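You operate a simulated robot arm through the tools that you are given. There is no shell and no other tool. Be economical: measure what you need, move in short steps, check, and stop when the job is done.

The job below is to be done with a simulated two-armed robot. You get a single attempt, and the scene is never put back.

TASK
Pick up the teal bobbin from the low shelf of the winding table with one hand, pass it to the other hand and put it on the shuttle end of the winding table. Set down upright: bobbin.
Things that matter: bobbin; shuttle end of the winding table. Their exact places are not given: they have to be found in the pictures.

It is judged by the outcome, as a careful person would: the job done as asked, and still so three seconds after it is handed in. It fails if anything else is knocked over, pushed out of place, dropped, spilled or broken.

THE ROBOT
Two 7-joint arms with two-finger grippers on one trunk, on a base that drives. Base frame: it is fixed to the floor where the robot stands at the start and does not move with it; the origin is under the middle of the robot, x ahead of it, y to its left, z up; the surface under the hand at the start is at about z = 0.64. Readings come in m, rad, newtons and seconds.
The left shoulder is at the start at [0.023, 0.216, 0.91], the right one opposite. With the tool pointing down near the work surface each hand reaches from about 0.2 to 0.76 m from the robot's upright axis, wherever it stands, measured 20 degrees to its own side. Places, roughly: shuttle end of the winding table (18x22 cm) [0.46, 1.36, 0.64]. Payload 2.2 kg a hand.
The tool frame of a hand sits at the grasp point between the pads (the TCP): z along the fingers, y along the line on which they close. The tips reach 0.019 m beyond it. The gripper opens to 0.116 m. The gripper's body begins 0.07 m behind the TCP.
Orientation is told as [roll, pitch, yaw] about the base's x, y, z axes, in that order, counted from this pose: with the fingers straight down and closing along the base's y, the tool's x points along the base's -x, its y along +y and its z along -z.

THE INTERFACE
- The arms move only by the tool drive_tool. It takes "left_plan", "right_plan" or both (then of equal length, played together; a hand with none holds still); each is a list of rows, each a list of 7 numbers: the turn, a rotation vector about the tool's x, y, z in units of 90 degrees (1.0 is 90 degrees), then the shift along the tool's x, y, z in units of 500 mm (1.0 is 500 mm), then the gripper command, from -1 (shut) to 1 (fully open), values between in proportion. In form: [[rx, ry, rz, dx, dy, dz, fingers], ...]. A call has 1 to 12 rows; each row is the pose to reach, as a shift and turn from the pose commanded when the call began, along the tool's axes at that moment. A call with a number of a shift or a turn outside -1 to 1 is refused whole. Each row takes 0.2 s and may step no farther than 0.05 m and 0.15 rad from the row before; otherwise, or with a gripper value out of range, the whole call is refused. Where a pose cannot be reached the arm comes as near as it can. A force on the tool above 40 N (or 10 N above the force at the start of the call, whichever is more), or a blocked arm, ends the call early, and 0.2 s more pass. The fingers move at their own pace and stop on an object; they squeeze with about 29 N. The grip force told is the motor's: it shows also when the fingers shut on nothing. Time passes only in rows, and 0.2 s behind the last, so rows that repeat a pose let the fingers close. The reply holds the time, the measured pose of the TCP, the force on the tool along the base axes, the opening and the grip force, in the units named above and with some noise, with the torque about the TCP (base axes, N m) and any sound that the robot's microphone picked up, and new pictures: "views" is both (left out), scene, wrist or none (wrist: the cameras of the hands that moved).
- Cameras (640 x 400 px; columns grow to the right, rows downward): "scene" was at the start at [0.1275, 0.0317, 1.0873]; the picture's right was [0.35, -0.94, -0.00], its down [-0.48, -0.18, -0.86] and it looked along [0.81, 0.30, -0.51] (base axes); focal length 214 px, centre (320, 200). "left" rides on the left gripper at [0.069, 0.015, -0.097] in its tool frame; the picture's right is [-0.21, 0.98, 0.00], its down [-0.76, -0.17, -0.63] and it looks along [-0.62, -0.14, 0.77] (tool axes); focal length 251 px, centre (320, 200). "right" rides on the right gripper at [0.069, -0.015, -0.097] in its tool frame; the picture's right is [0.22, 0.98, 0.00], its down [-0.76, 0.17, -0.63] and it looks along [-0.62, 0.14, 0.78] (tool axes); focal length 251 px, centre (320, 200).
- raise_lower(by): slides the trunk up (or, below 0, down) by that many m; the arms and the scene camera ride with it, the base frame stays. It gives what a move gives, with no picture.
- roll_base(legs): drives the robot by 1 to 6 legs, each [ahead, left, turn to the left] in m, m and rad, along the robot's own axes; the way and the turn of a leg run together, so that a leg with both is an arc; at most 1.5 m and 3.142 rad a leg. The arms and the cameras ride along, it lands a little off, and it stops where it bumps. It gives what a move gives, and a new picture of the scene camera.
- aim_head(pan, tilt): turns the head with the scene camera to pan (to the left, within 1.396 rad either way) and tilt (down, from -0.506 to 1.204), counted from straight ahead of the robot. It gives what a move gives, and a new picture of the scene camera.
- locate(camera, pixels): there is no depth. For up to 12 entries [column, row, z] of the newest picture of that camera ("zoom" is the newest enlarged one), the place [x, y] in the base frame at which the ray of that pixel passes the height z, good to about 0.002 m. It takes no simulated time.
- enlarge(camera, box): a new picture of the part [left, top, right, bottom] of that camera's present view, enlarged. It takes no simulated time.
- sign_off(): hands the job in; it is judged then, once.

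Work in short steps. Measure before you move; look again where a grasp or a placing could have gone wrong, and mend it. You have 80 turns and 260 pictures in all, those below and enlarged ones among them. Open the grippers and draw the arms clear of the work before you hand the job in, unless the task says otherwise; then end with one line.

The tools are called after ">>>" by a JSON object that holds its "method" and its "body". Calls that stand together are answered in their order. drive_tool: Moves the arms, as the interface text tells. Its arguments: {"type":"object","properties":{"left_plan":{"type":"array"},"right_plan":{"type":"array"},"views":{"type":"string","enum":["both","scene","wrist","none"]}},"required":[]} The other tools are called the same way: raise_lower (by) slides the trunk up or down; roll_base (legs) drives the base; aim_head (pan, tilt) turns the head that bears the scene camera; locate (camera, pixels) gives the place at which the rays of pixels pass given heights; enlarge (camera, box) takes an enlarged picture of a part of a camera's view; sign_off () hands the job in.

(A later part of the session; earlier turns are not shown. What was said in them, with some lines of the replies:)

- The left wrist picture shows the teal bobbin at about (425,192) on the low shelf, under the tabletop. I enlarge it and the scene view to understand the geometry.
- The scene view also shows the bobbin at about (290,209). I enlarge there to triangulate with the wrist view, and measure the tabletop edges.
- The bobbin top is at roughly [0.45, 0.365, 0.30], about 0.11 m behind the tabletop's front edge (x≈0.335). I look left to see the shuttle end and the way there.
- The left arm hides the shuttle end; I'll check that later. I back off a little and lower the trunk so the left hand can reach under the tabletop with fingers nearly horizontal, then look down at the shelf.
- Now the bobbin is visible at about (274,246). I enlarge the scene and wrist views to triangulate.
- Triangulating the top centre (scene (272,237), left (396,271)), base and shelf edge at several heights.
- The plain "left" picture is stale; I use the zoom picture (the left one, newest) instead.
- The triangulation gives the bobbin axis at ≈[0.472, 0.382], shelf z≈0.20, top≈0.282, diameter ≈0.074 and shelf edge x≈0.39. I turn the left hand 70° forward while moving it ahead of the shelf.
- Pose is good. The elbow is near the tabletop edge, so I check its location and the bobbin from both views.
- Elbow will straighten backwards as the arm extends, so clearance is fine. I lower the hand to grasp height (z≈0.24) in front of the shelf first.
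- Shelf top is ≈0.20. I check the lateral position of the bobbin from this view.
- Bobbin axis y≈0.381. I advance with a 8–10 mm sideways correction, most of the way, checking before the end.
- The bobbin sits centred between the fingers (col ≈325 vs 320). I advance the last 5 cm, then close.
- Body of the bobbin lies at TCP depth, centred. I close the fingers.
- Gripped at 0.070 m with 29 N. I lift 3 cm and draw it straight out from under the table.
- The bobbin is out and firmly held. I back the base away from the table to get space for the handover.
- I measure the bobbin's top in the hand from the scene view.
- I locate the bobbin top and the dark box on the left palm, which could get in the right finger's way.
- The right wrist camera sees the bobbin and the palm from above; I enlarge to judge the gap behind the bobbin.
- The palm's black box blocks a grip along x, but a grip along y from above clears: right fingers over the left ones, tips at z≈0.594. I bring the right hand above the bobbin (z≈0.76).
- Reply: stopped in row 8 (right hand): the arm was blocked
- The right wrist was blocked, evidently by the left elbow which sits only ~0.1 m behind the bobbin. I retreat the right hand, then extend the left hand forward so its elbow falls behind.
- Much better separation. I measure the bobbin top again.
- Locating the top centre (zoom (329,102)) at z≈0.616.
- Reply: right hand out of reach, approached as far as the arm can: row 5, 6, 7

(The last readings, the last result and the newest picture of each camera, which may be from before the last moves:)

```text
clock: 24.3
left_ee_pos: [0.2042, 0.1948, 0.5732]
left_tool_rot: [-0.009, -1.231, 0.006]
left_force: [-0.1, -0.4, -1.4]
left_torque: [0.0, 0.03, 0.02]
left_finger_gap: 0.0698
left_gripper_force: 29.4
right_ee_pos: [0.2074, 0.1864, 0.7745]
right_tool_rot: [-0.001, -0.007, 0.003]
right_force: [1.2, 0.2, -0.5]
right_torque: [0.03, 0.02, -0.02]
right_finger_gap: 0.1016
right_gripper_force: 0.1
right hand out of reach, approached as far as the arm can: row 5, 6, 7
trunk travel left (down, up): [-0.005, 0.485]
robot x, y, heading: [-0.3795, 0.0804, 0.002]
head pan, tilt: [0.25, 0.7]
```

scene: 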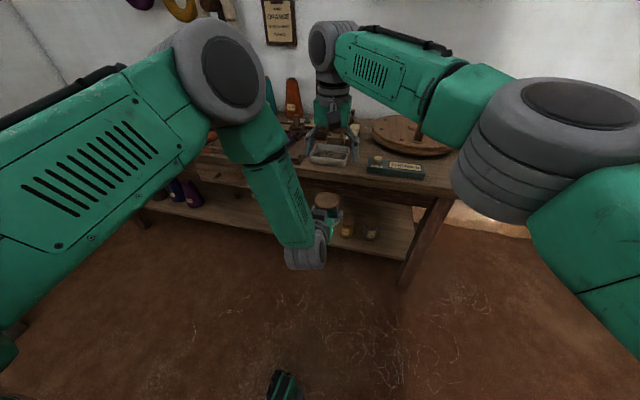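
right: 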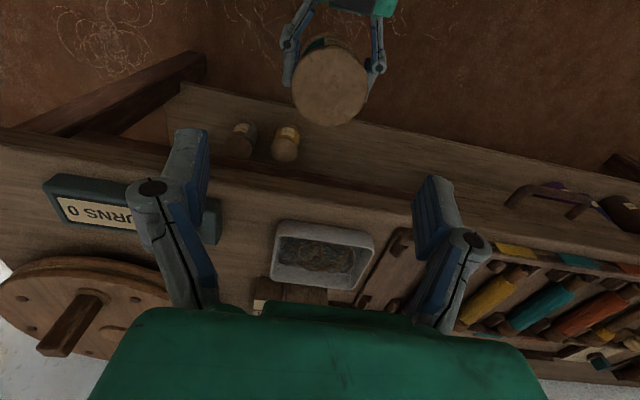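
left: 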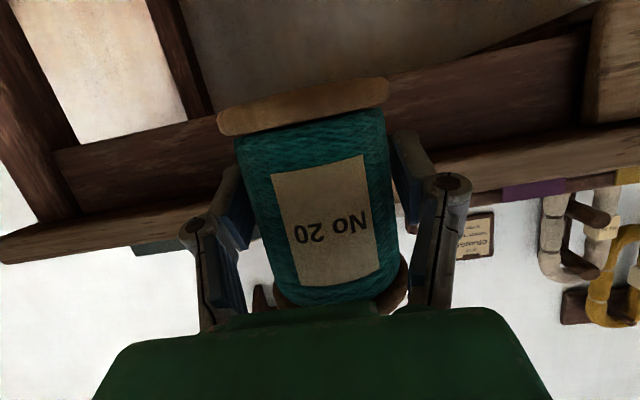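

The right arm is at its reach limit there, so I bring the bobbin 8 cm to the right and 3 cm back with the left hand.

>>> {"method": "drive_tool", "body": {"left_plan": [[0, 0, 0, 0.007, -0.06, -0.019, -1], [0, 0, 0, 0.014, -0.12, -0.038, -1], [0, 0, 0, 0.0205, -0.17, -0.0564, -1], [0, 0, 0, 0.0205, -0.17, -0.0564, -1]], "views": "none"}}

>>> {"method": "drive_tool", "body": {"right_plan": [[0, 0, 0, 0.03, -0.08, 0, 0.75], [0, 0, 0, 0.056, -0.15, 0, 0.75], [0, 0, 0, 0.056, -0.15, 0, 0.75]]}}

>>> {"method": "enlarge", "body": {"camera": "scene", "box": [290, 130, 410, 250]}}

```text
clock: 25.3
left_ee_pos: [0.1732, 0.1119, 0.5731]
left_tool_rot: [-0.012, -1.231, 0.007]
left_force: [-0.1, -0.1, -1.4]
left_torque: [-0.01, 0.02, -0.02]
left_finger_gap: 0.0696
left_gripper_force: 29.3
right_ee_pos: [0.2054, 0.1884, 0.7755]
right_tool_rot: [-0.002, -0.01, 0.003]
right_force: [0.3, -0.7, -0.8]
right_torque: [-0.02, 0.0, -0.03]
right_finger_gap: 0.1013
right_gripper_force: 0.0
trunk travel left (down, up): [-0.005, 0.485]
robot x, y, heading: [-0.3778, 0.0779, -0.004]
head pan, tilt: [0.25, 0.7]
```

```text
clock: 26.1
left_ee_pos: [0.1722, 0.1141, 0.5724]
left_tool_rot: [-0.011, -1.23, 0.011]
left_force: [0.4, 0.5, -0.8]
left_torque: [-0.04, 0.03, 0.0]
left_finger_gap: 0.0697
left_gripper_force: 28.8
right_ee_pos: [0.176, 0.1139, 0.7758]
right_tool_rot: [-0.005, -0.007, 0.003]
right_force: [0.2, -1.4, 0.6]
right_torque: [-0.04, 0.03, 0.03]
right_finger_gap: 0.1017
right_gripper_force: 0.2
trunk travel left (down, up): [-0.005, 0.485]
robot x, y, heading: [-0.3826, 0.0813, 0.003]
head pan, tilt: [0.25, 0.7]
```

scene: 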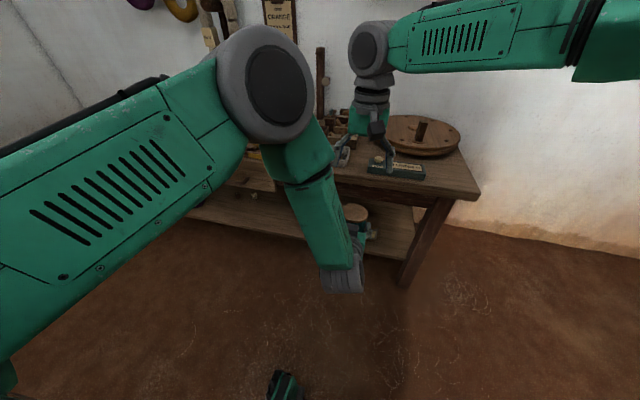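
right: 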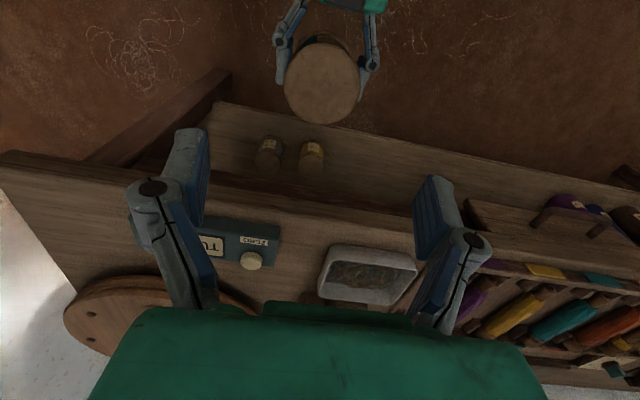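

```text
3.33 times, centred on (350, 190) of scene
```

zoom: 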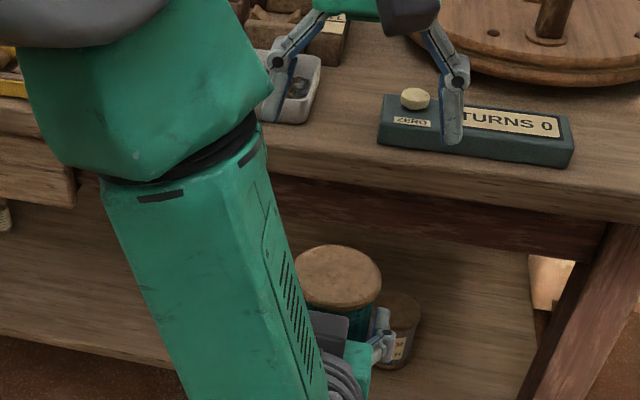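

I locate the top disc from the right wrist camera (≈(322,80)) and the zoom (338,276).

>>> {"method": "locate", "body": {"camera": "right", "pixels": [[322, 81, 0.61], [322, 81, 0.62], [284, 80, 0.616], [360, 82, 0.616]]}}

>>> {"method": "locate", "body": {"camera": "zoom", "pixels": [[338, 276, 0.61], [338, 276, 0.62]]}}

```text
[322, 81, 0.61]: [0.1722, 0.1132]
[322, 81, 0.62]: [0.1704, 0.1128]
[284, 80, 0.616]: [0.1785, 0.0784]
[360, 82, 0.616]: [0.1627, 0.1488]
```

```text
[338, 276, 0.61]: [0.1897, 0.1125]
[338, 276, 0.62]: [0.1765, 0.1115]
```

Bobbin axis ≈[0.174, 0.113], top ≈0.618; right hand is aligned. I descend to just above it first.

>>> {"method": "drive_tool", "body": {"right_plan": [[0, 0, 0, 0, 0, 0.08, 0.75], [0, 0, 0, 0, 0, 0.16, 0.75], [0, 0, 0, 0, 0, 0.234, 0.75], [0, 0, 0, 0, 0, 0.234, 0.75]]}}

>>> {"method": "enlarge", "body": {"camera": "scene", "box": [300, 150, 420, 250]}}

```text
clock: 27.1
left_ee_pos: [0.172, 0.1111, 0.573]
left_tool_rot: [-0.011, -1.23, 0.008]
left_force: [-0.1, 0.4, -1.1]
left_torque: [0.03, 0.01, 0.0]
left_finger_gap: 0.0695
left_gripper_force: 29.1
right_ee_pos: [0.1777, 0.112, 0.658]
right_tool_rot: [-0.005, -0.009, 0.003]
right_force: [-0.1, 0.3, 0.2]
right_torque: [0.03, -0.02, -0.03]
right_finger_gap: 0.1015
right_gripper_force: 0.0
trunk travel left (down, up): [-0.005, 0.485]
robot x, y, heading: [-0.3801, 0.0801, -0.001]
head pan, tilt: [0.25, 0.7]
```

scene: 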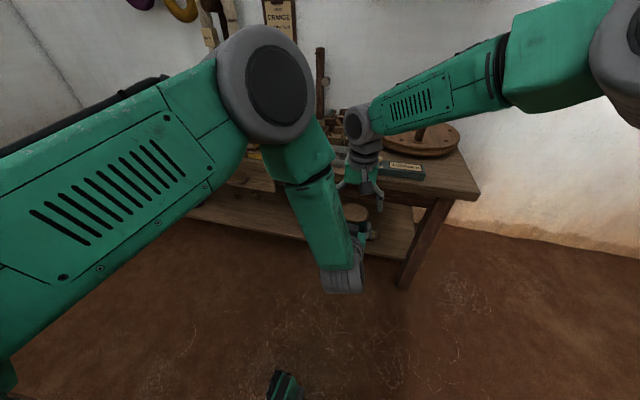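
right: 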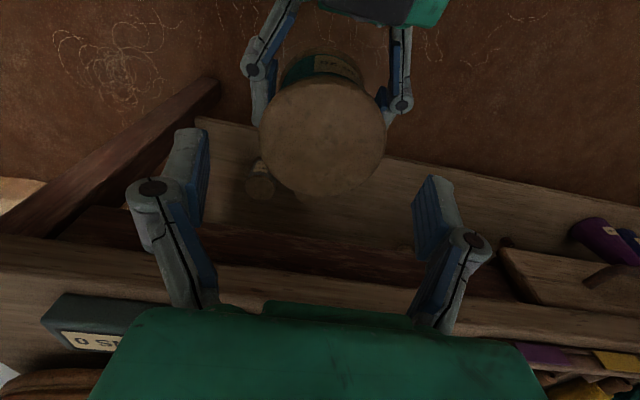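

```text
4.00 times, centred on (360, 200) of scene
```

zoom: 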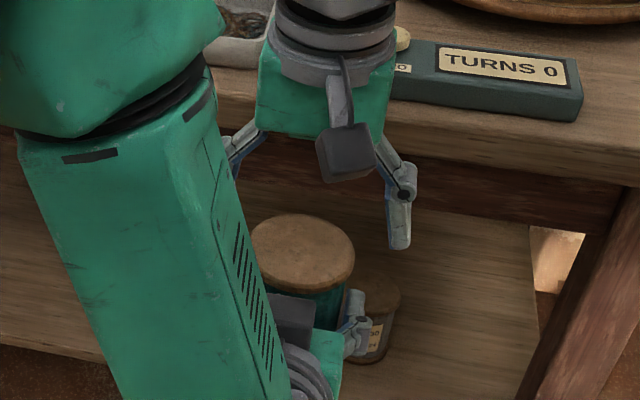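

Checking alignment at this closer range: disc centre (323,137).

>>> {"method": "locate", "body": {"camera": "right", "pixels": [[323, 137, 0.613], [323, 137, 0.618], [323, 137, 0.623], [260, 137, 0.618], [386, 137, 0.618], [323, 195, 0.618], [323, 79, 0.618]]}}

```text
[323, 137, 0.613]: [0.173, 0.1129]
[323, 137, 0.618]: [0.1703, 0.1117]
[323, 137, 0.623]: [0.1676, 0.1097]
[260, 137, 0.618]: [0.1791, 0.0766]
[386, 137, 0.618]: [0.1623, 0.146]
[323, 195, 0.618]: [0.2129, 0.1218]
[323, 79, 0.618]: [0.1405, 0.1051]
```

Centre ≈[0.172, 0.112]. I shift 5 mm back, lower 4 cm and close the right fingers on the top flange.

>>> {"method": "drive_tool", "body": {"right_plan": [[0, 0, 0, 0.01, 0, 0.04, 0.75], [0, 0, 0, 0.01, 0, 0.082, 0.75], [0, 0, 0, 0.01, 0, 0.082, 0.75], [0, 0, 0, 0.01, 0, 0.082, 0.3], [0, 0, 0, 0.01, 0, 0.082, -1], [0, 0, 0, 0.01, 0, 0.082, -1]]}}

>>> {"method": "enlarge", "body": {"camera": "scene", "box": [300, 150, 420, 250]}}

```text
clock: 28.5
left_ee_pos: [0.1726, 0.1116, 0.5729]
left_tool_rot: [-0.011, -1.23, 0.007]
left_force: [0.0, -5.6, -2.5]
left_torque: [0.1, 0.01, -0.06]
left_finger_gap: 0.0699
left_gripper_force: 28.4
right_ee_pos: [0.1717, 0.1111, 0.6161]
right_tool_rot: [-0.004, -0.005, 0.004]
right_force: [0.1, 4.3, 0.1]
right_torque: [0.13, -0.02, 0.06]
right_finger_gap: 0.07
right_gripper_force: 28.2
trunk travel left (down, up): [-0.005, 0.485]
robot x, y, heading: [-0.3769, 0.0744, -0.001]
head pan, tilt: [0.25, 0.7]
```

scene: 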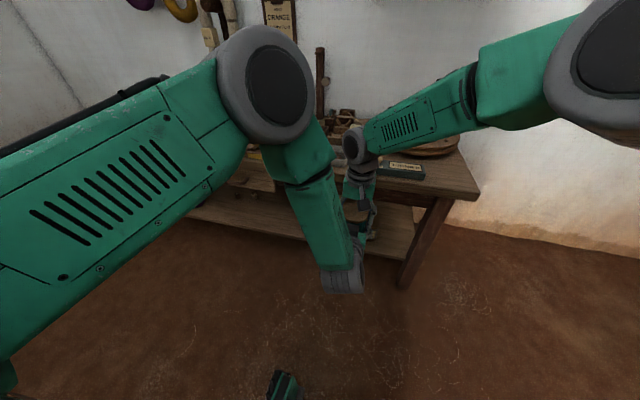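
right: 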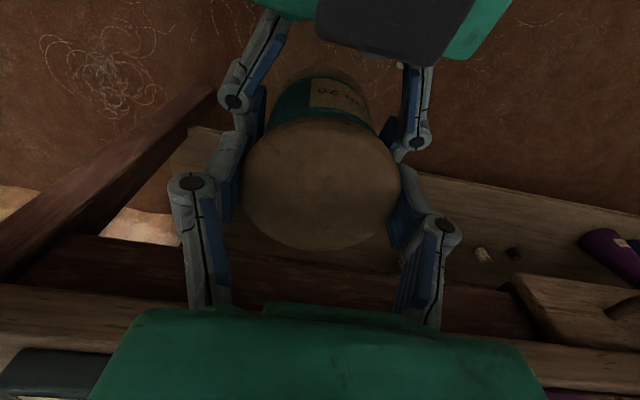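

```text
4.00 times, centred on (360, 200) of scene
```

zoom: 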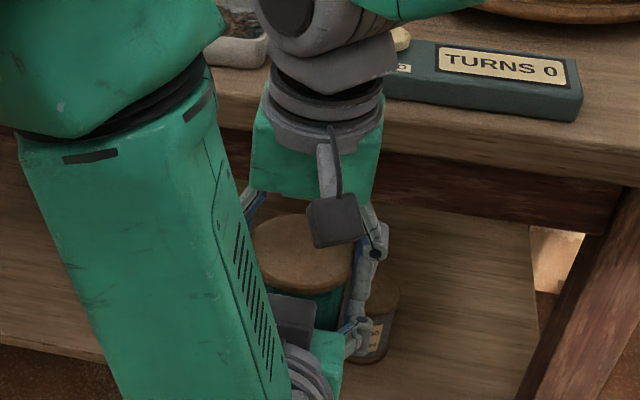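

Both hands hold it at 0.070 m with 28 N. I open the left hand and draw it straight back in −x.

>>> {"method": "drive_tool", "body": {"left_plan": [[0, 0, 0, 0, 0, 0, 0.2], [0, 0, 0, 0, 0, 0, 0.5], [0, 0, 0, 0, 0, 0, 0.5], [0, 0, 0, 0.017, 0, -0.047, 0.5], [0, 0, 0, 0.034, 0, -0.094, 0.5], [0, 0, 0, 0.051, 0, -0.141, 0.5], [0, 0, 0, 0.068, 0, -0.188, 0.5], [0, 0, 0, 0.085, 0, -0.235, 0.5], [0, 0, 0, 0.085, 0, -0.235, 0.5]]}}

>>> {"method": "enlarge", "body": {"camera": "right", "box": [160, 0, 480, 320]}}

```text
clock: 30.5
left_ee_pos: [0.0466, 0.1104, 0.5702]
left_tool_rot: [-0.01, -1.231, 0.006]
left_force: [0.6, 0.1, -0.2]
left_torque: [0.02, 0.03, -0.03]
left_finger_gap: 0.0871
left_gripper_force: 0.0
right_ee_pos: [0.1721, 0.1101, 0.617]
right_tool_rot: [-0.003, -0.008, 0.004]
right_force: [-1.0, 0.0, 0.6]
right_torque: [0.01, 0.01, 0.0]
right_finger_gap: 0.07
right_gripper_force: 28.9
trunk travel left (down, up): [-0.005, 0.485]
robot x, y, heading: [-0.3788, 0.077, -0.003]
head pan, tilt: [0.25, 0.7]
```

scene: 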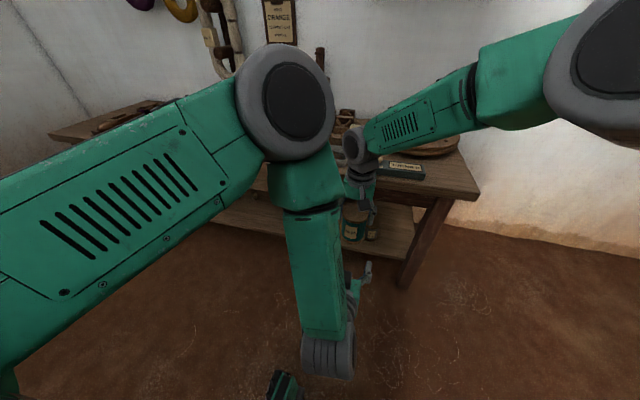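
left: 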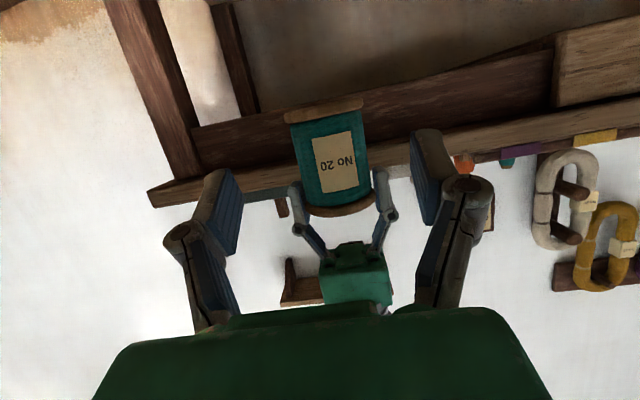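

```text
1.25 times, centred on (320, 160) of right
```

zoom: 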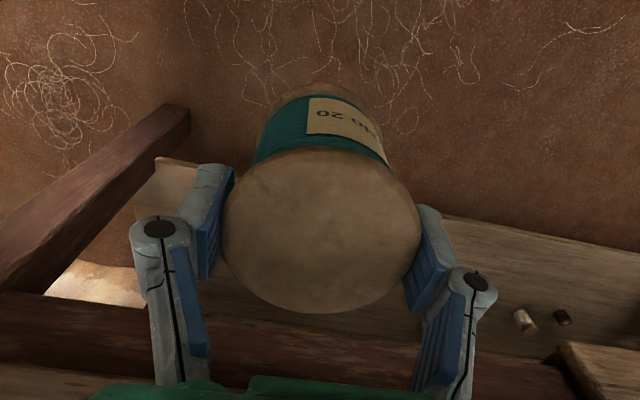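

The right hand holds the bobbin alone. I fold the left hand back to roughly its starting pose.

>>> {"method": "drive_tool", "body": {"left_plan": [[0, 0, 0, 0.01, 0.06, -0.02, 0.5], [0, 0, 0, 0.03, 0.13, -0.05, 0.5], [0, 0.08, 0, 0.05, 0.19, -0.09, 0.5], [0, 0.165, 0, 0.07, 0.25, -0.13, 0.5], [0, 0.255, 0, 0.095, 0.3, -0.17, 0.5], [0, 0.345, 0, 0.12, 0.35, -0.21, 0.5], [0, 0.435, 0, 0.15, 0.4, -0.25, 0.5], [0, 0.525, 0, 0.18, 0.416, -0.29, 0.5], [0, 0.615, 0, 0.2, 0.416, -0.33, 0.5], [0, 0.7, 0, 0.212, 0.416, -0.349, 0.5], [0, 0.778, 0, 0.212, 0.416, -0.349, 0.5], [0, 0.778, 0, 0.212, 0.416, -0.349, 0.5]], "views": "scene"}}

```text
clock: 33.1
left_ee_pos: [-0.1211, 0.3142, 0.5133]
left_tool_rot: [-0.004, -0.008, -0.003]
left_force: [-0.5, -0.1, 0.4]
left_torque: [0.01, 0.04, 0.01]
left_finger_gap: 0.087
left_gripper_force: 0.0
left hand out of reach, approached as far as the arm can: row 5, 6, 7, 8, 9, 10, 11, 12
right_ee_pos: [0.1721, 0.1105, 0.6166]
right_tool_rot: [-0.005, -0.006, 0.005]
right_force: [0.6, 0.5, -0.4]
right_torque: [0.0, 0.01, 0.02]
right_finger_gap: 0.0697
right_gripper_force: 29.5
trunk travel left (down, up): [-0.005, 0.485]
robot x, y, heading: [-0.3787, 0.0797, 0.002]
head pan, tilt: [0.25, 0.7]
```

scene: 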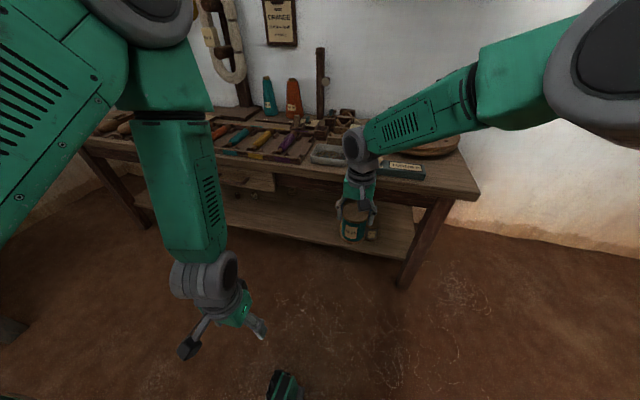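

I raise the trunk for travel and look left to see the shuttle end.

>>> {"method": "raise_lower", "body": {"by": 0.25}}

>>> {"method": "aim_head", "body": {"pan": 0.9, "tilt": 0.5}}

```text
clock: 35.7
left_ee_pos: [-0.1216, 0.3145, 0.7627]
left_tool_rot: [-0.002, -0.006, -0.001]
left_force: [0.3, -0.1, 0.3]
left_torque: [-0.04, -0.01, 0.03]
left_finger_gap: 0.0869
left_gripper_force: 0.0
right_ee_pos: [0.1723, 0.1112, 0.866]
right_tool_rot: [-0.005, -0.007, 0.004]
right_force: [-0.8, 0.2, -1.7]
right_torque: [0.02, -0.01, -0.03]
right_finger_gap: 0.0698
right_gripper_force: 29.3
trunk travel left (down, up): [-0.255, 0.235]
robot x, y, heading: [-0.3796, 0.0769, -0.001]
head pan, tilt: [0.25, 0.7]
```

```text
clock: 36.7
left_ee_pos: [-0.1208, 0.3139, 0.7623]
left_tool_rot: [-0.005, -0.007, -0.001]
left_force: [-1.0, -0.3, -0.8]
left_torque: [0.0, -0.03, -0.01]
left_finger_gap: 0.087
left_gripper_force: 0.0
right_ee_pos: [0.1724, 0.1123, 0.8668]
right_tool_rot: [-0.004, -0.007, 0.003]
right_force: [0.5, -0.5, -1.0]
right_torque: [0.0, 0.01, -0.01]
right_finger_gap: 0.0699
right_gripper_force: 28.9
trunk travel left (down, up): [-0.255, 0.235]
robot x, y, heading: [-0.38, 0.0778, 0.001]
head pan, tilt: [0.901, 0.499]
```

scene: 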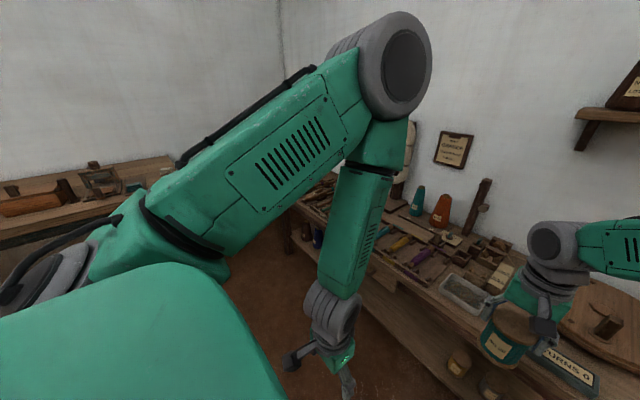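

I check the other bench's distance on the left before driving.

>>> {"method": "locate", "body": {"camera": "scene", "pixels": [[175, 158, 0.64], [175, 158, 0.75], [20, 240, 0.64], [20, 240, 0.75], [285, 245, 0.0]]}}

>>> {"method": "roll_base", "body": {"legs": [[0, 0.5, 0]]}}

```text
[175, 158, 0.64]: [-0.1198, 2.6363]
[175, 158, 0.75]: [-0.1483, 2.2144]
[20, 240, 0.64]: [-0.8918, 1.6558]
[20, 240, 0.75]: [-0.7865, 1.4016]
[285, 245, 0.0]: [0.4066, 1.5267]
```

```text
clock: 39.7
left_ee_pos: [-0.1208, 0.8095, 0.7638]
left_tool_rot: [0.005, -0.008, -0.001]
left_force: [1.4, -1.3, 0.0]
left_torque: [0.04, 0.01, -0.02]
left_finger_gap: 0.0872
left_gripper_force: 0.2
right_ee_pos: [0.1727, 0.6061, 0.8671]
right_tool_rot: [0.006, -0.006, 0.004]
right_force: [-0.4, -0.2, -1.1]
right_torque: [0.03, 0.01, 0.0]
right_finger_gap: 0.07
right_gripper_force: 29.3
trunk travel left (down, up): [-0.255, 0.235]
robot x, y, heading: [-0.376, 0.5799, -0.0]
head pan, tilt: [0.901, 0.499]
```

scene: 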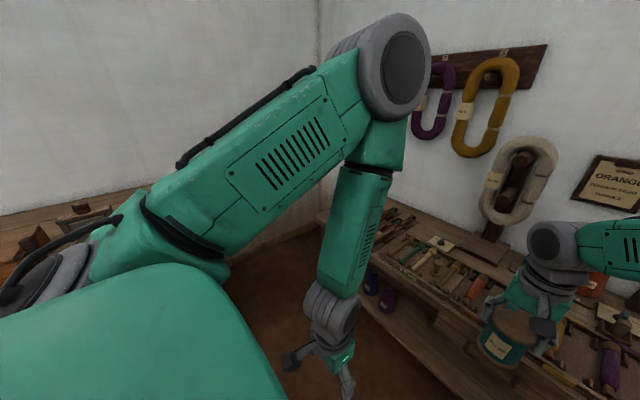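

The left arm hides the view, so I turn the robot left by 0.7 rad on the spot to look at the shuttle end between the arms.

>>> {"method": "roll_base", "body": {"legs": [[0, 0, 0.7]]}}

>>> {"method": "aim_head", "body": {"pan": 0.15, "tilt": 0.5}}

```text
clock: 42.0
left_ee_pos: [-0.3317, 0.9216, 0.7642]
left_tool_rot: [0.001, -0.011, 0.699]
left_force: [1.3, -0.1, -0.1]
left_torque: [0.02, 0.02, 0.03]
left_finger_gap: 0.0869
left_gripper_force: 0.0
right_ee_pos: [0.0217, 0.9565, 0.8704]
right_tool_rot: [0.001, -0.01, 0.707]
right_force: [0.4, 0.5, -1.7]
right_torque: [0.03, 0.04, 0.0]
right_finger_gap: 0.0698
right_gripper_force: 29.0
trunk travel left (down, up): [-0.255, 0.235]
robot x, y, heading: [-0.3731, 0.5801, 0.707]
head pan, tilt: [0.901, 0.499]
```

scene: 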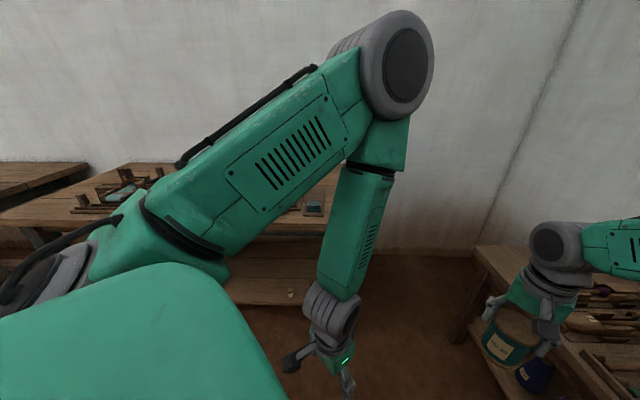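

```text
clock: 43.1
left_ee_pos: [-0.3355, 0.9222, 0.7638]
left_tool_rot: [0.002, -0.016, 0.699]
left_force: [0.1, 0.4, -0.5]
left_torque: [0.03, 0.0, -0.02]
left_finger_gap: 0.0874
left_gripper_force: 0.1
right_ee_pos: [0.0195, 0.9552, 0.8719]
right_tool_rot: [-0.001, -0.014, 0.707]
right_force: [0.4, -0.4, -1.4]
right_torque: [-0.01, -0.01, -0.01]
right_finger_gap: 0.0701
right_gripper_force: 29.0
trunk travel left (down, up): [-0.255, 0.235]
robot x, y, heading: [-0.3766, 0.577, 0.7]
head pan, tilt: [0.15, 0.499]
```

scene: 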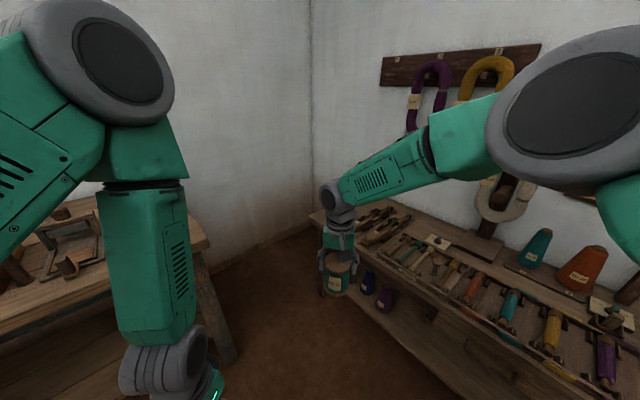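

I enlarge the table's far end, and locate the corners of both tables.

>>> {"method": "enlarge", "body": {"camera": "scene", "box": [290, 170, 470, 300]}}

>>> {"method": "locate", "body": {"camera": "scene", "pixels": [[208, 243, 0.64], [208, 243, 0.74], [235, 355, 0.0], [0, 330, 0.64], [0, 330, 0.74], [312, 212, 0.64], [375, 225, 0.64], [400, 290, 0.64]]}}

```text
3.08 times, centred on (380, 235) of scene
```

zoom: 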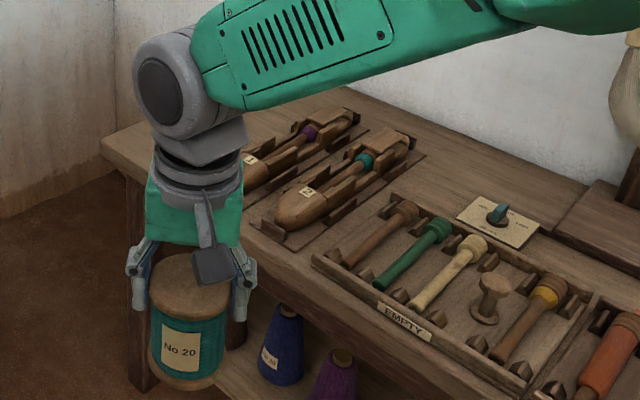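

```text
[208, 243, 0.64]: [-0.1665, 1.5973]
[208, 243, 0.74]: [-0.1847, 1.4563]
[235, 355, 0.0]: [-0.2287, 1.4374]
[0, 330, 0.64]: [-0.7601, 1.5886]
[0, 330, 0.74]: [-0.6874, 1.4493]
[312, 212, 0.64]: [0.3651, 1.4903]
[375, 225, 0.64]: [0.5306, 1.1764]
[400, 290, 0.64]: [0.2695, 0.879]
```

The bobbin must go past shuttle "1", on the free end. I drive nearer: target robot pose about (−0.08, 0.98, 0.74), staying clear of the bench on the left (y>1.45).

>>> {"method": "roll_base", "body": {"legs": [[0.48, 0.11, 0.04]]}}

>>> {"method": "aim_head", "body": {"pan": -0.05, "tilt": 0.75}}

```text
clock: 46.0
left_ee_pos: [-0.0542, 1.3302, 0.7651]
left_tool_rot: [0.0, -0.016, 0.736]
left_force: [-0.8, -0.8, -0.1]
left_torque: [0.0, 0.03, -0.02]
left_finger_gap: 0.0869
left_gripper_force: 0.0
right_ee_pos: [0.3006, 1.3778, 0.8717]
right_tool_rot: [-0.002, -0.014, 0.745]
right_force: [0.8, 0.9, -2.0]
right_torque: [0.02, 0.02, -0.01]
right_finger_gap: 0.0699
right_gripper_force: 29.2
trunk travel left (down, up): [-0.255, 0.235]
robot x, y, heading: [-0.083, 0.9866, 0.739]
head pan, tilt: [0.15, 0.499]
```

scene: 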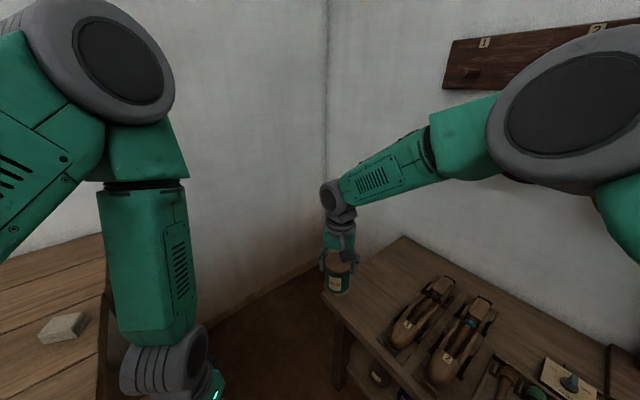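

```text
clock: 46.8
left_ee_pos: [-0.0563, 1.328, 0.7656]
left_tool_rot: [0.0, -0.019, 0.737]
left_force: [0.4, 0.6, 0.2]
left_torque: [0.0, -0.01, 0.01]
left_finger_gap: 0.0866
left_gripper_force: 0.2
right_ee_pos: [0.2969, 1.3755, 0.872]
right_tool_rot: [-0.002, -0.017, 0.744]
right_force: [-0.6, 0.4, -2.4]
right_torque: [0.0, 0.02, 0.02]
right_finger_gap: 0.07
right_gripper_force: 29.3
trunk travel left (down, up): [-0.255, 0.235]
robot x, y, heading: [-0.0841, 0.9855, 0.74]
head pan, tilt: [-0.051, 0.75]
```

scene: 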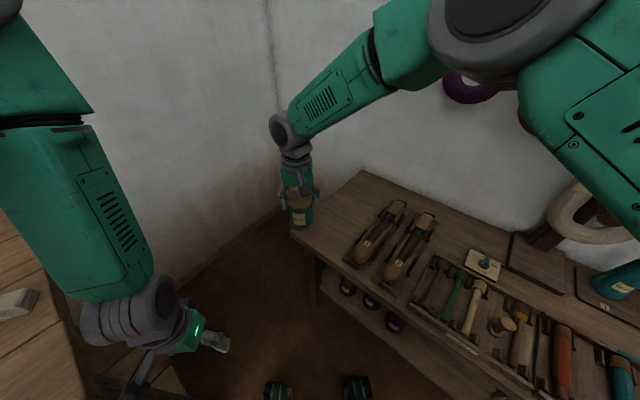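

The free end is clearly visible around (345,212). I measure its bounds.

>>> {"method": "locate", "body": {"camera": "scene", "pixels": [[291, 236, 0.64], [362, 171, 0.64], [344, 262, 0.64], [390, 199, 0.64], [345, 212, 0.64], [445, 335, 0.64]]}}

>>> {"method": "enlarge", "body": {"camera": "scene", "box": [270, 150, 450, 290]}}

```text
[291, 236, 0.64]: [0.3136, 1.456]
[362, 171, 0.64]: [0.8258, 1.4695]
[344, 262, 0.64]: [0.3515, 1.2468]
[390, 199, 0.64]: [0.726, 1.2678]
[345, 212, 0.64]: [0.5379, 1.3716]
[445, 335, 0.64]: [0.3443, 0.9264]
```

```text
2.86 times, centred on (360, 220) of scene
```

zoom: 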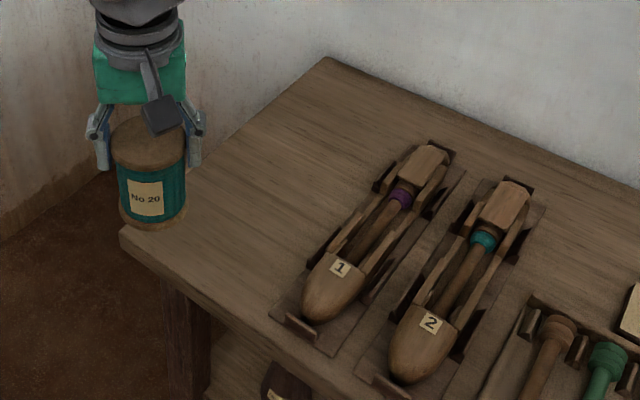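

Free area: x 0.335–0.82, y 1.25–1.46. I move the right hand level to above (0.455, 1.36).

>>> {"method": "drive_tool", "body": {"right_plan": [[0, 0, 0, -0.04, -0.045, 0, -1], [0, 0, 0, -0.085, -0.095, 0, -1], [0, 0, 0, -0.13, -0.145, 0, -1], [0, 0, 0, -0.172, -0.193, 0, -1], [0, 0, 0, -0.2116, -0.2368, 0, -1], [0, 0, 0, -0.2116, -0.2368, 0, -1]]}}

```text
clock: 48.2
left_ee_pos: [-0.0558, 1.3283, 0.7661]
left_tool_rot: [-0.001, -0.02, 0.736]
left_force: [-0.1, 0.9, -0.5]
left_torque: [-0.01, -0.01, 0.0]
left_finger_gap: 0.0867
left_gripper_force: 0.0
right_ee_pos: [0.4569, 1.3577, 0.8745]
right_tool_rot: [-0.004, -0.019, 0.743]
right_force: [-0.4, -0.4, -1.3]
right_torque: [0.03, -0.05, -0.01]
right_finger_gap: 0.0699
right_gripper_force: 28.5
trunk travel left (down, up): [-0.255, 0.235]
robot x, y, heading: [-0.0857, 0.9874, 0.736]
head pan, tilt: [-0.051, 0.75]
```

scene: 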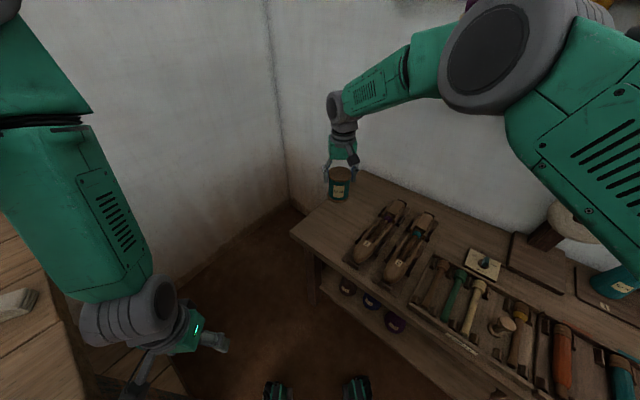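
right: 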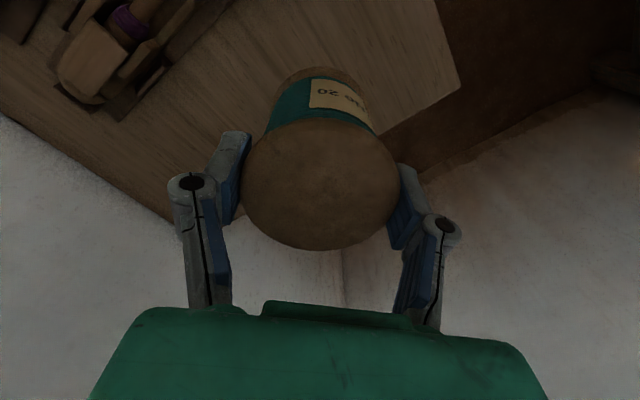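

Aligned above the clear area. I lower with the arm to about 2 cm above the expected contact.

>>> {"method": "drive_tool", "body": {"right_plan": [[0, 0, 0, 0, 0, 0.065, -1], [0, 0, 0, 0, 0, 0.13, -1], [0, 0, 0, 0, 0, 0.195, -1], [0, 0, 0, 0, 0, 0.259, -1], [0, 0, 0, 0, 0, 0.259, -1]]}}

>>> {"method": "enlarge", "body": {"camera": "scene", "box": [280, 150, 400, 250]}}

```text
clock: 49.4
left_ee_pos: [-0.0568, 1.3288, 0.7672]
left_tool_rot: [0.0, -0.019, 0.738]
left_force: [-0.2, 0.3, -0.6]
left_torque: [-0.01, 0.01, 0.0]
left_finger_gap: 0.087
left_gripper_force: 0.1
right_ee_pos: [0.4568, 1.3622, 0.7448]
right_tool_rot: [-0.002, -0.018, 0.744]
right_force: [0.0, 0.4, -2.0]
right_torque: [0.04, -0.01, -0.01]
right_finger_gap: 0.0699
right_gripper_force: 29.6
trunk travel left (down, up): [-0.255, 0.235]
robot x, y, heading: [-0.0839, 0.9897, 0.742]
head pan, tilt: [-0.051, 0.75]
```

scene: 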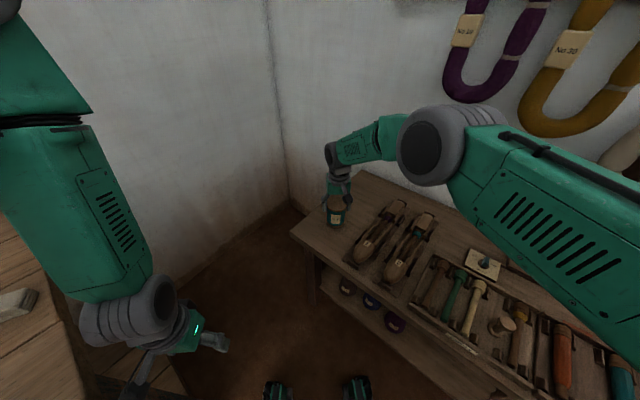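
right: 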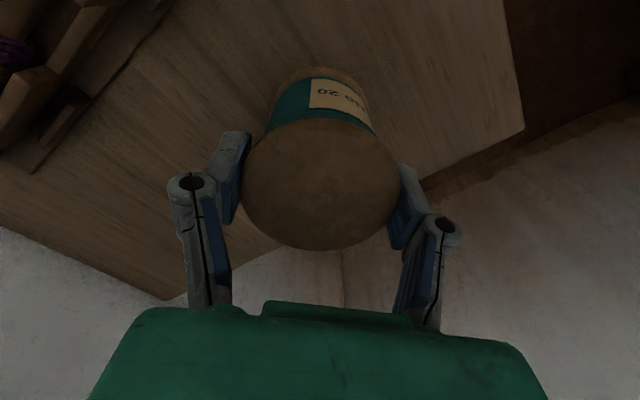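

```text
4.00 times, centred on (340, 200) of scene
```

zoom: 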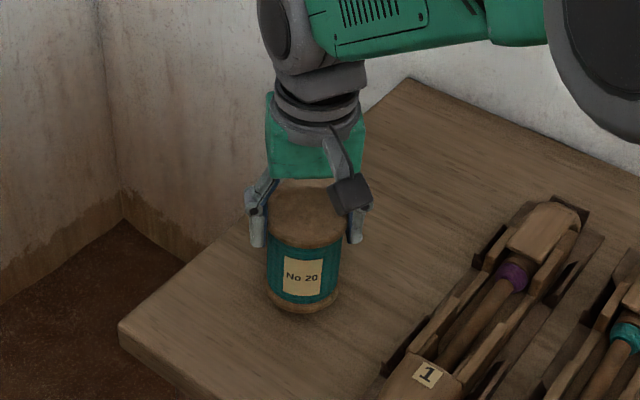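

Close to contact. I level the 1° pitch and lower 1.4 cm in small steps, then check force.

>>> {"method": "drive_tool", "body": {"right_plan": [[0, 0.0115, 0, 0, 0, 0.008, -1], [0, 0.0115, 0, 0, 0, 0.016, -1], [0, 0.0115, 0, 0, 0, 0.022, -1], [0, 0.0115, 0, 0, 0, 0.028, -1], [0, 0.0115, 0, 0, 0, 0.028, -1]], "views": "none"}}

>>> {"method": "enlarge", "body": {"camera": "scene", "box": [300, 180, 370, 240]}}

```text
clock: 50.6
left_ee_pos: [-0.0555, 1.3278, 0.7668]
left_tool_rot: [0.001, -0.017, 0.736]
left_force: [-0.5, -0.3, -0.3]
left_torque: [0.0, 0.01, -0.01]
left_finger_gap: 0.0873
left_gripper_force: 0.0
right_ee_pos: [0.4578, 1.3618, 0.7309]
right_tool_rot: [-0.001, 0.004, 0.744]
right_force: [1.2, 0.3, -2.0]
right_torque: [0.01, 0.01, 0.01]
right_finger_gap: 0.0703
right_gripper_force: 29.6
trunk travel left (down, up): [-0.255, 0.235]
robot x, y, heading: [-0.0826, 0.9879, 0.738]
head pan, tilt: [-0.051, 0.75]
```

```text
6.67 times, centred on (335, 210) of scene
```

zoom: 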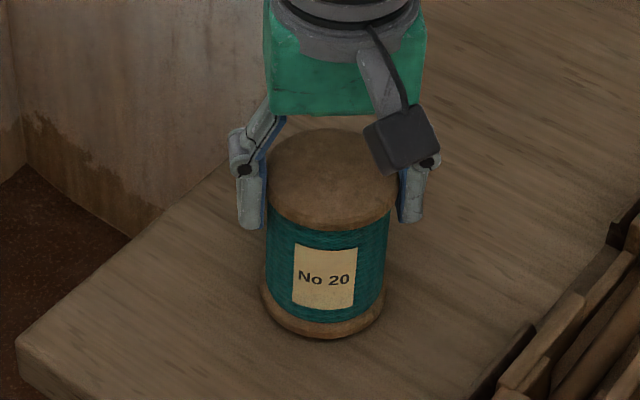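

No contact yet (z-force still −2 N). I continue down in 2 mm steps.

>>> {"method": "drive_tool", "body": {"right_plan": [[0, 0, 0, 0, 0, 0.004, -1], [0, 0, 0, 0, 0, 0.008, -1], [0, 0, 0, 0, 0, 0.012, -1], [0, 0, 0, 0, 0, 0.012, -1]], "views": "none"}}

```text
clock: 51.6
left_ee_pos: [-0.0556, 1.3273, 0.7662]
left_tool_rot: [0.0, -0.018, 0.737]
left_force: [0.5, -0.4, -0.5]
left_torque: [0.02, -0.02, -0.01]
left_finger_gap: 0.087
left_gripper_force: 0.1
right_ee_pos: [0.4568, 1.3619, 0.7247]
right_tool_rot: [-0.001, 0.001, 0.743]
right_force: [0.0, 0.3, -1.2]
right_torque: [0.03, -0.01, -0.01]
right_finger_gap: 0.0698
right_gripper_force: 28.9
trunk travel left (down, up): [-0.255, 0.235]
robot x, y, heading: [-0.0842, 0.9878, 0.741]
head pan, tilt: [-0.051, 0.75]
```

Still free; 2 mm steps further.

>>> {"method": "drive_tool", "body": {"right_plan": [[0, 0, 0, 0, 0, 0.003, -1], [0, 0, 0, 0, 0, 0.006, -1], [0, 0, 0, 0, 0, 0.009, -1], [0, 0, 0, 0, 0, 0.009, -1]], "views": "none"}}

>>> {"method": "enlarge", "body": {"camera": "scene", "box": [300, 180, 370, 240]}}

```text
clock: 52.6
left_ee_pos: [-0.0576, 1.3275, 0.7676]
left_tool_rot: [0.002, -0.02, 0.737]
left_force: [0.5, -0.2, 0.0]
left_torque: [0.01, -0.02, -0.01]
left_finger_gap: 0.0869
left_gripper_force: 0.0
right_ee_pos: [0.4578, 1.3619, 0.7247]
right_tool_rot: [-0.001, -0.003, 0.744]
right_force: [-1.5, -5.0, 23.8]
right_torque: [-0.09, 0.14, -0.05]
right_finger_gap: 0.0704
right_gripper_force: 29.4
trunk travel left (down, up): [-0.255, 0.235]
robot x, y, heading: [-0.0829, 0.984, 0.739]
head pan, tilt: [-0.051, 0.75]
```

```text
6.67 times, centred on (335, 210) of scene
```

zoom: 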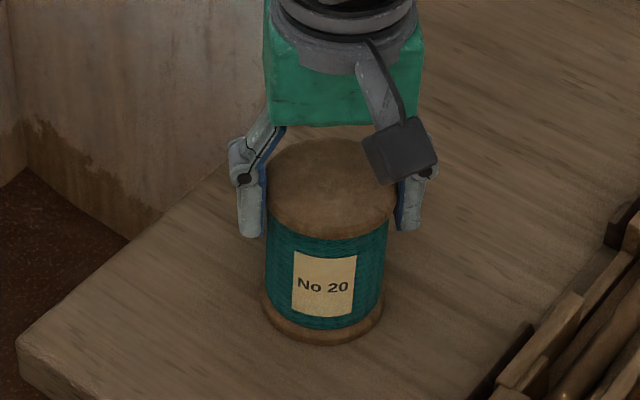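

Contact: 24 N upward at TCP z=0.7247. I ease 4 mm of the push off and open the fingers gently.

>>> {"method": "drive_tool", "body": {"right_plan": [[0, 0, 0, 0, 0, -0.004, -1], [0, 0, 0, 0, 0, -0.008, -1], [0, 0, 0, 0, 0, -0.008, 0.35], [0, 0, 0, 0, 0, -0.008, 0.6], [0, 0, 0, 0, 0, -0.008, 0.6], [0, 0, 0, 0, 0, -0.008, 0.6]]}}

```text
clock: 54.0
left_ee_pos: [-0.0565, 1.33, 0.7659]
left_tool_rot: [-0.001, -0.019, 0.737]
left_force: [-0.7, -0.8, 0.4]
left_torque: [0.0, -0.04, 0.01]
left_finger_gap: 0.0872
left_gripper_force: 0.0
right_ee_pos: [0.4573, 1.3621, 0.7243]
right_tool_rot: [-0.002, 0.001, 0.743]
right_force: [0.3, -0.3, -0.2]
right_torque: [0.02, -0.03, 0.0]
right_finger_gap: 0.0927
right_gripper_force: 0.2
trunk travel left (down, up): [-0.255, 0.235]
robot x, y, heading: [-0.0858, 0.9867, 0.737]
head pan, tilt: [-0.051, 0.75]
```

scene: 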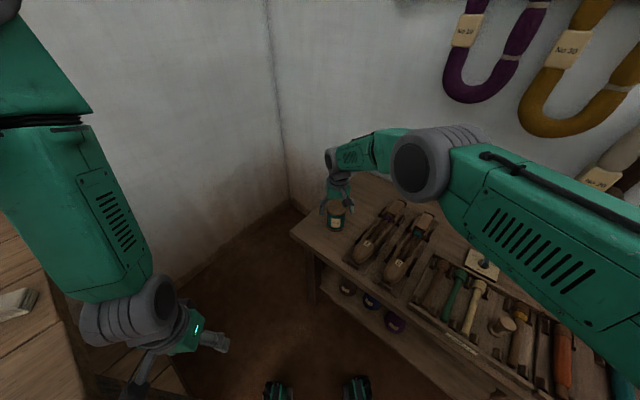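
right: 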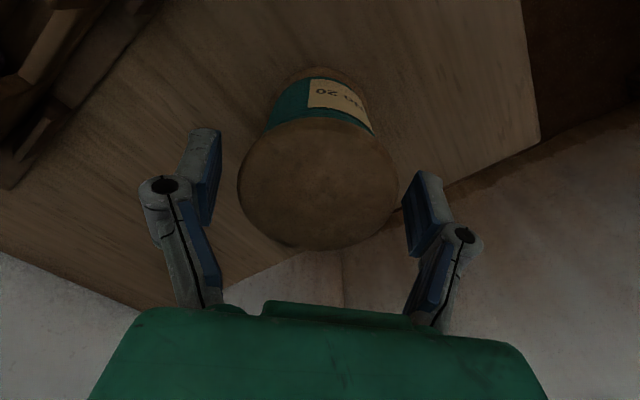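

Released and standing. I raise the hand straight up 15 cm.

>>> {"method": "drive_tool", "body": {"right_plan": [[0, 0, 0, 0, 0, -0.03, 0.8], [0, 0, 0, 0, 0, -0.09, 0.8], [0, 0, 0, 0, 0, -0.17, 0.8], [0, 0, 0, 0, 0, -0.25, 0.8], [0, 0, 0, 0, 0, -0.32, 0.8], [0, 0, 0, 0, 0, -0.32, 0.8]]}}

```text
clock: 55.4
left_ee_pos: [-0.0567, 1.3281, 0.7654]
left_tool_rot: [0.0, -0.017, 0.736]
left_force: [-0.4, 0.2, -0.4]
left_torque: [0.03, 0.0, -0.03]
left_finger_gap: 0.0871
left_gripper_force: 0.1
right_ee_pos: [0.4591, 1.3628, 0.8826]
right_tool_rot: [-0.001, 0.002, 0.745]
right_force: [-0.1, 0.6, 0.3]
right_torque: [-0.01, 0.03, 0.02]
right_finger_gap: 0.1045
right_gripper_force: 0.1
trunk travel left (down, up): [-0.255, 0.235]
robot x, y, heading: [-0.0892, 0.9888, 0.742]
head pan, tilt: [-0.051, 0.75]
```

scene: 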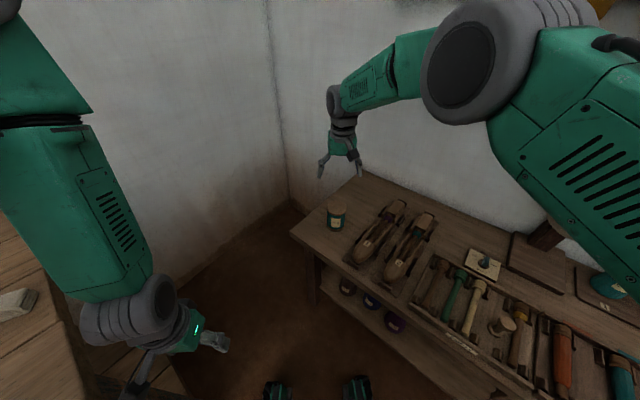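
right: 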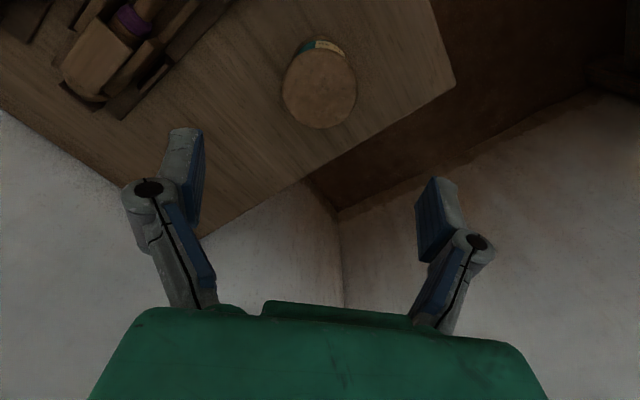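

The bobbin stands upright on the shuttle end. I back the base away 0.25 m so both arms are clear and take a last close look.

>>> {"method": "roll_base", "body": {"legs": [[-0.25, 0, 0]]}}

>>> {"method": "enlarge", "body": {"camera": "scene", "box": [270, 100, 430, 240]}}

```text
clock: 57.2
left_ee_pos: [-0.2435, 1.1566, 0.766]
left_tool_rot: [0.001, -0.019, 0.732]
left_force: [0.5, 0.0, 0.0]
left_torque: [-0.02, -0.03, -0.02]
left_finger_gap: 0.0869
left_gripper_force: 0.0
right_ee_pos: [0.271, 1.1871, 0.8842]
right_tool_rot: [-0.002, -0.001, 0.74]
right_force: [-0.9, -0.1, 0.7]
right_torque: [0.0, -0.02, -0.02]
right_finger_gap: 0.1044
right_gripper_force: 0.1
trunk travel left (down, up): [-0.255, 0.235]
robot x, y, heading: [-0.2761, 0.8154, 0.737]
head pan, tilt: [-0.051, 0.75]
```

scene: 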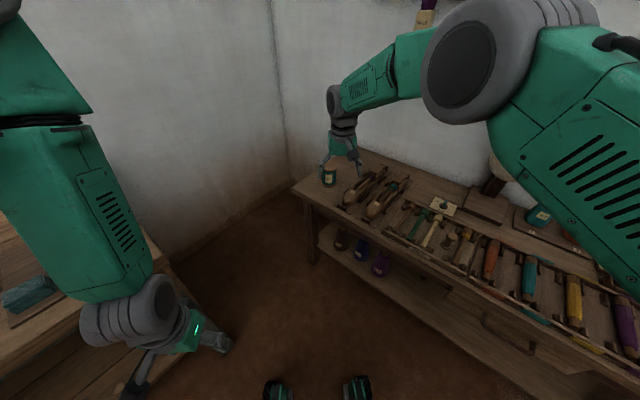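

```text
2.86 times, centred on (350, 170) of scene
```

zoom: 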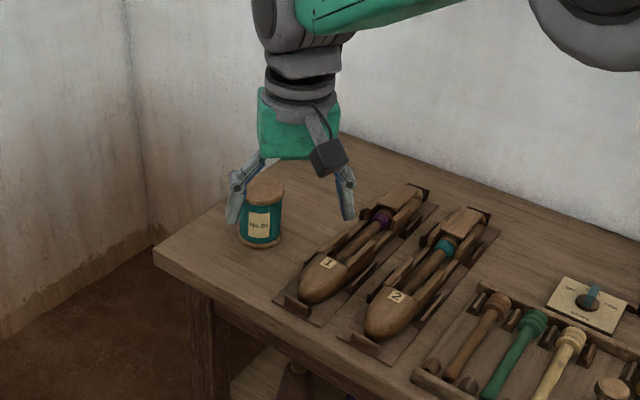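

The bobbin stands upright on the free shuttle end, both grippers are open and clear, and nothing else has moved. I hand in.

>>> {"method": "sign_off", "body": {}}

```text
The job is handed in.
```

The teal bobbin was picked up from the low shelf with the left hand, passed to the right, and now stands upright on the shuttle end at about (0.457, 1.362).
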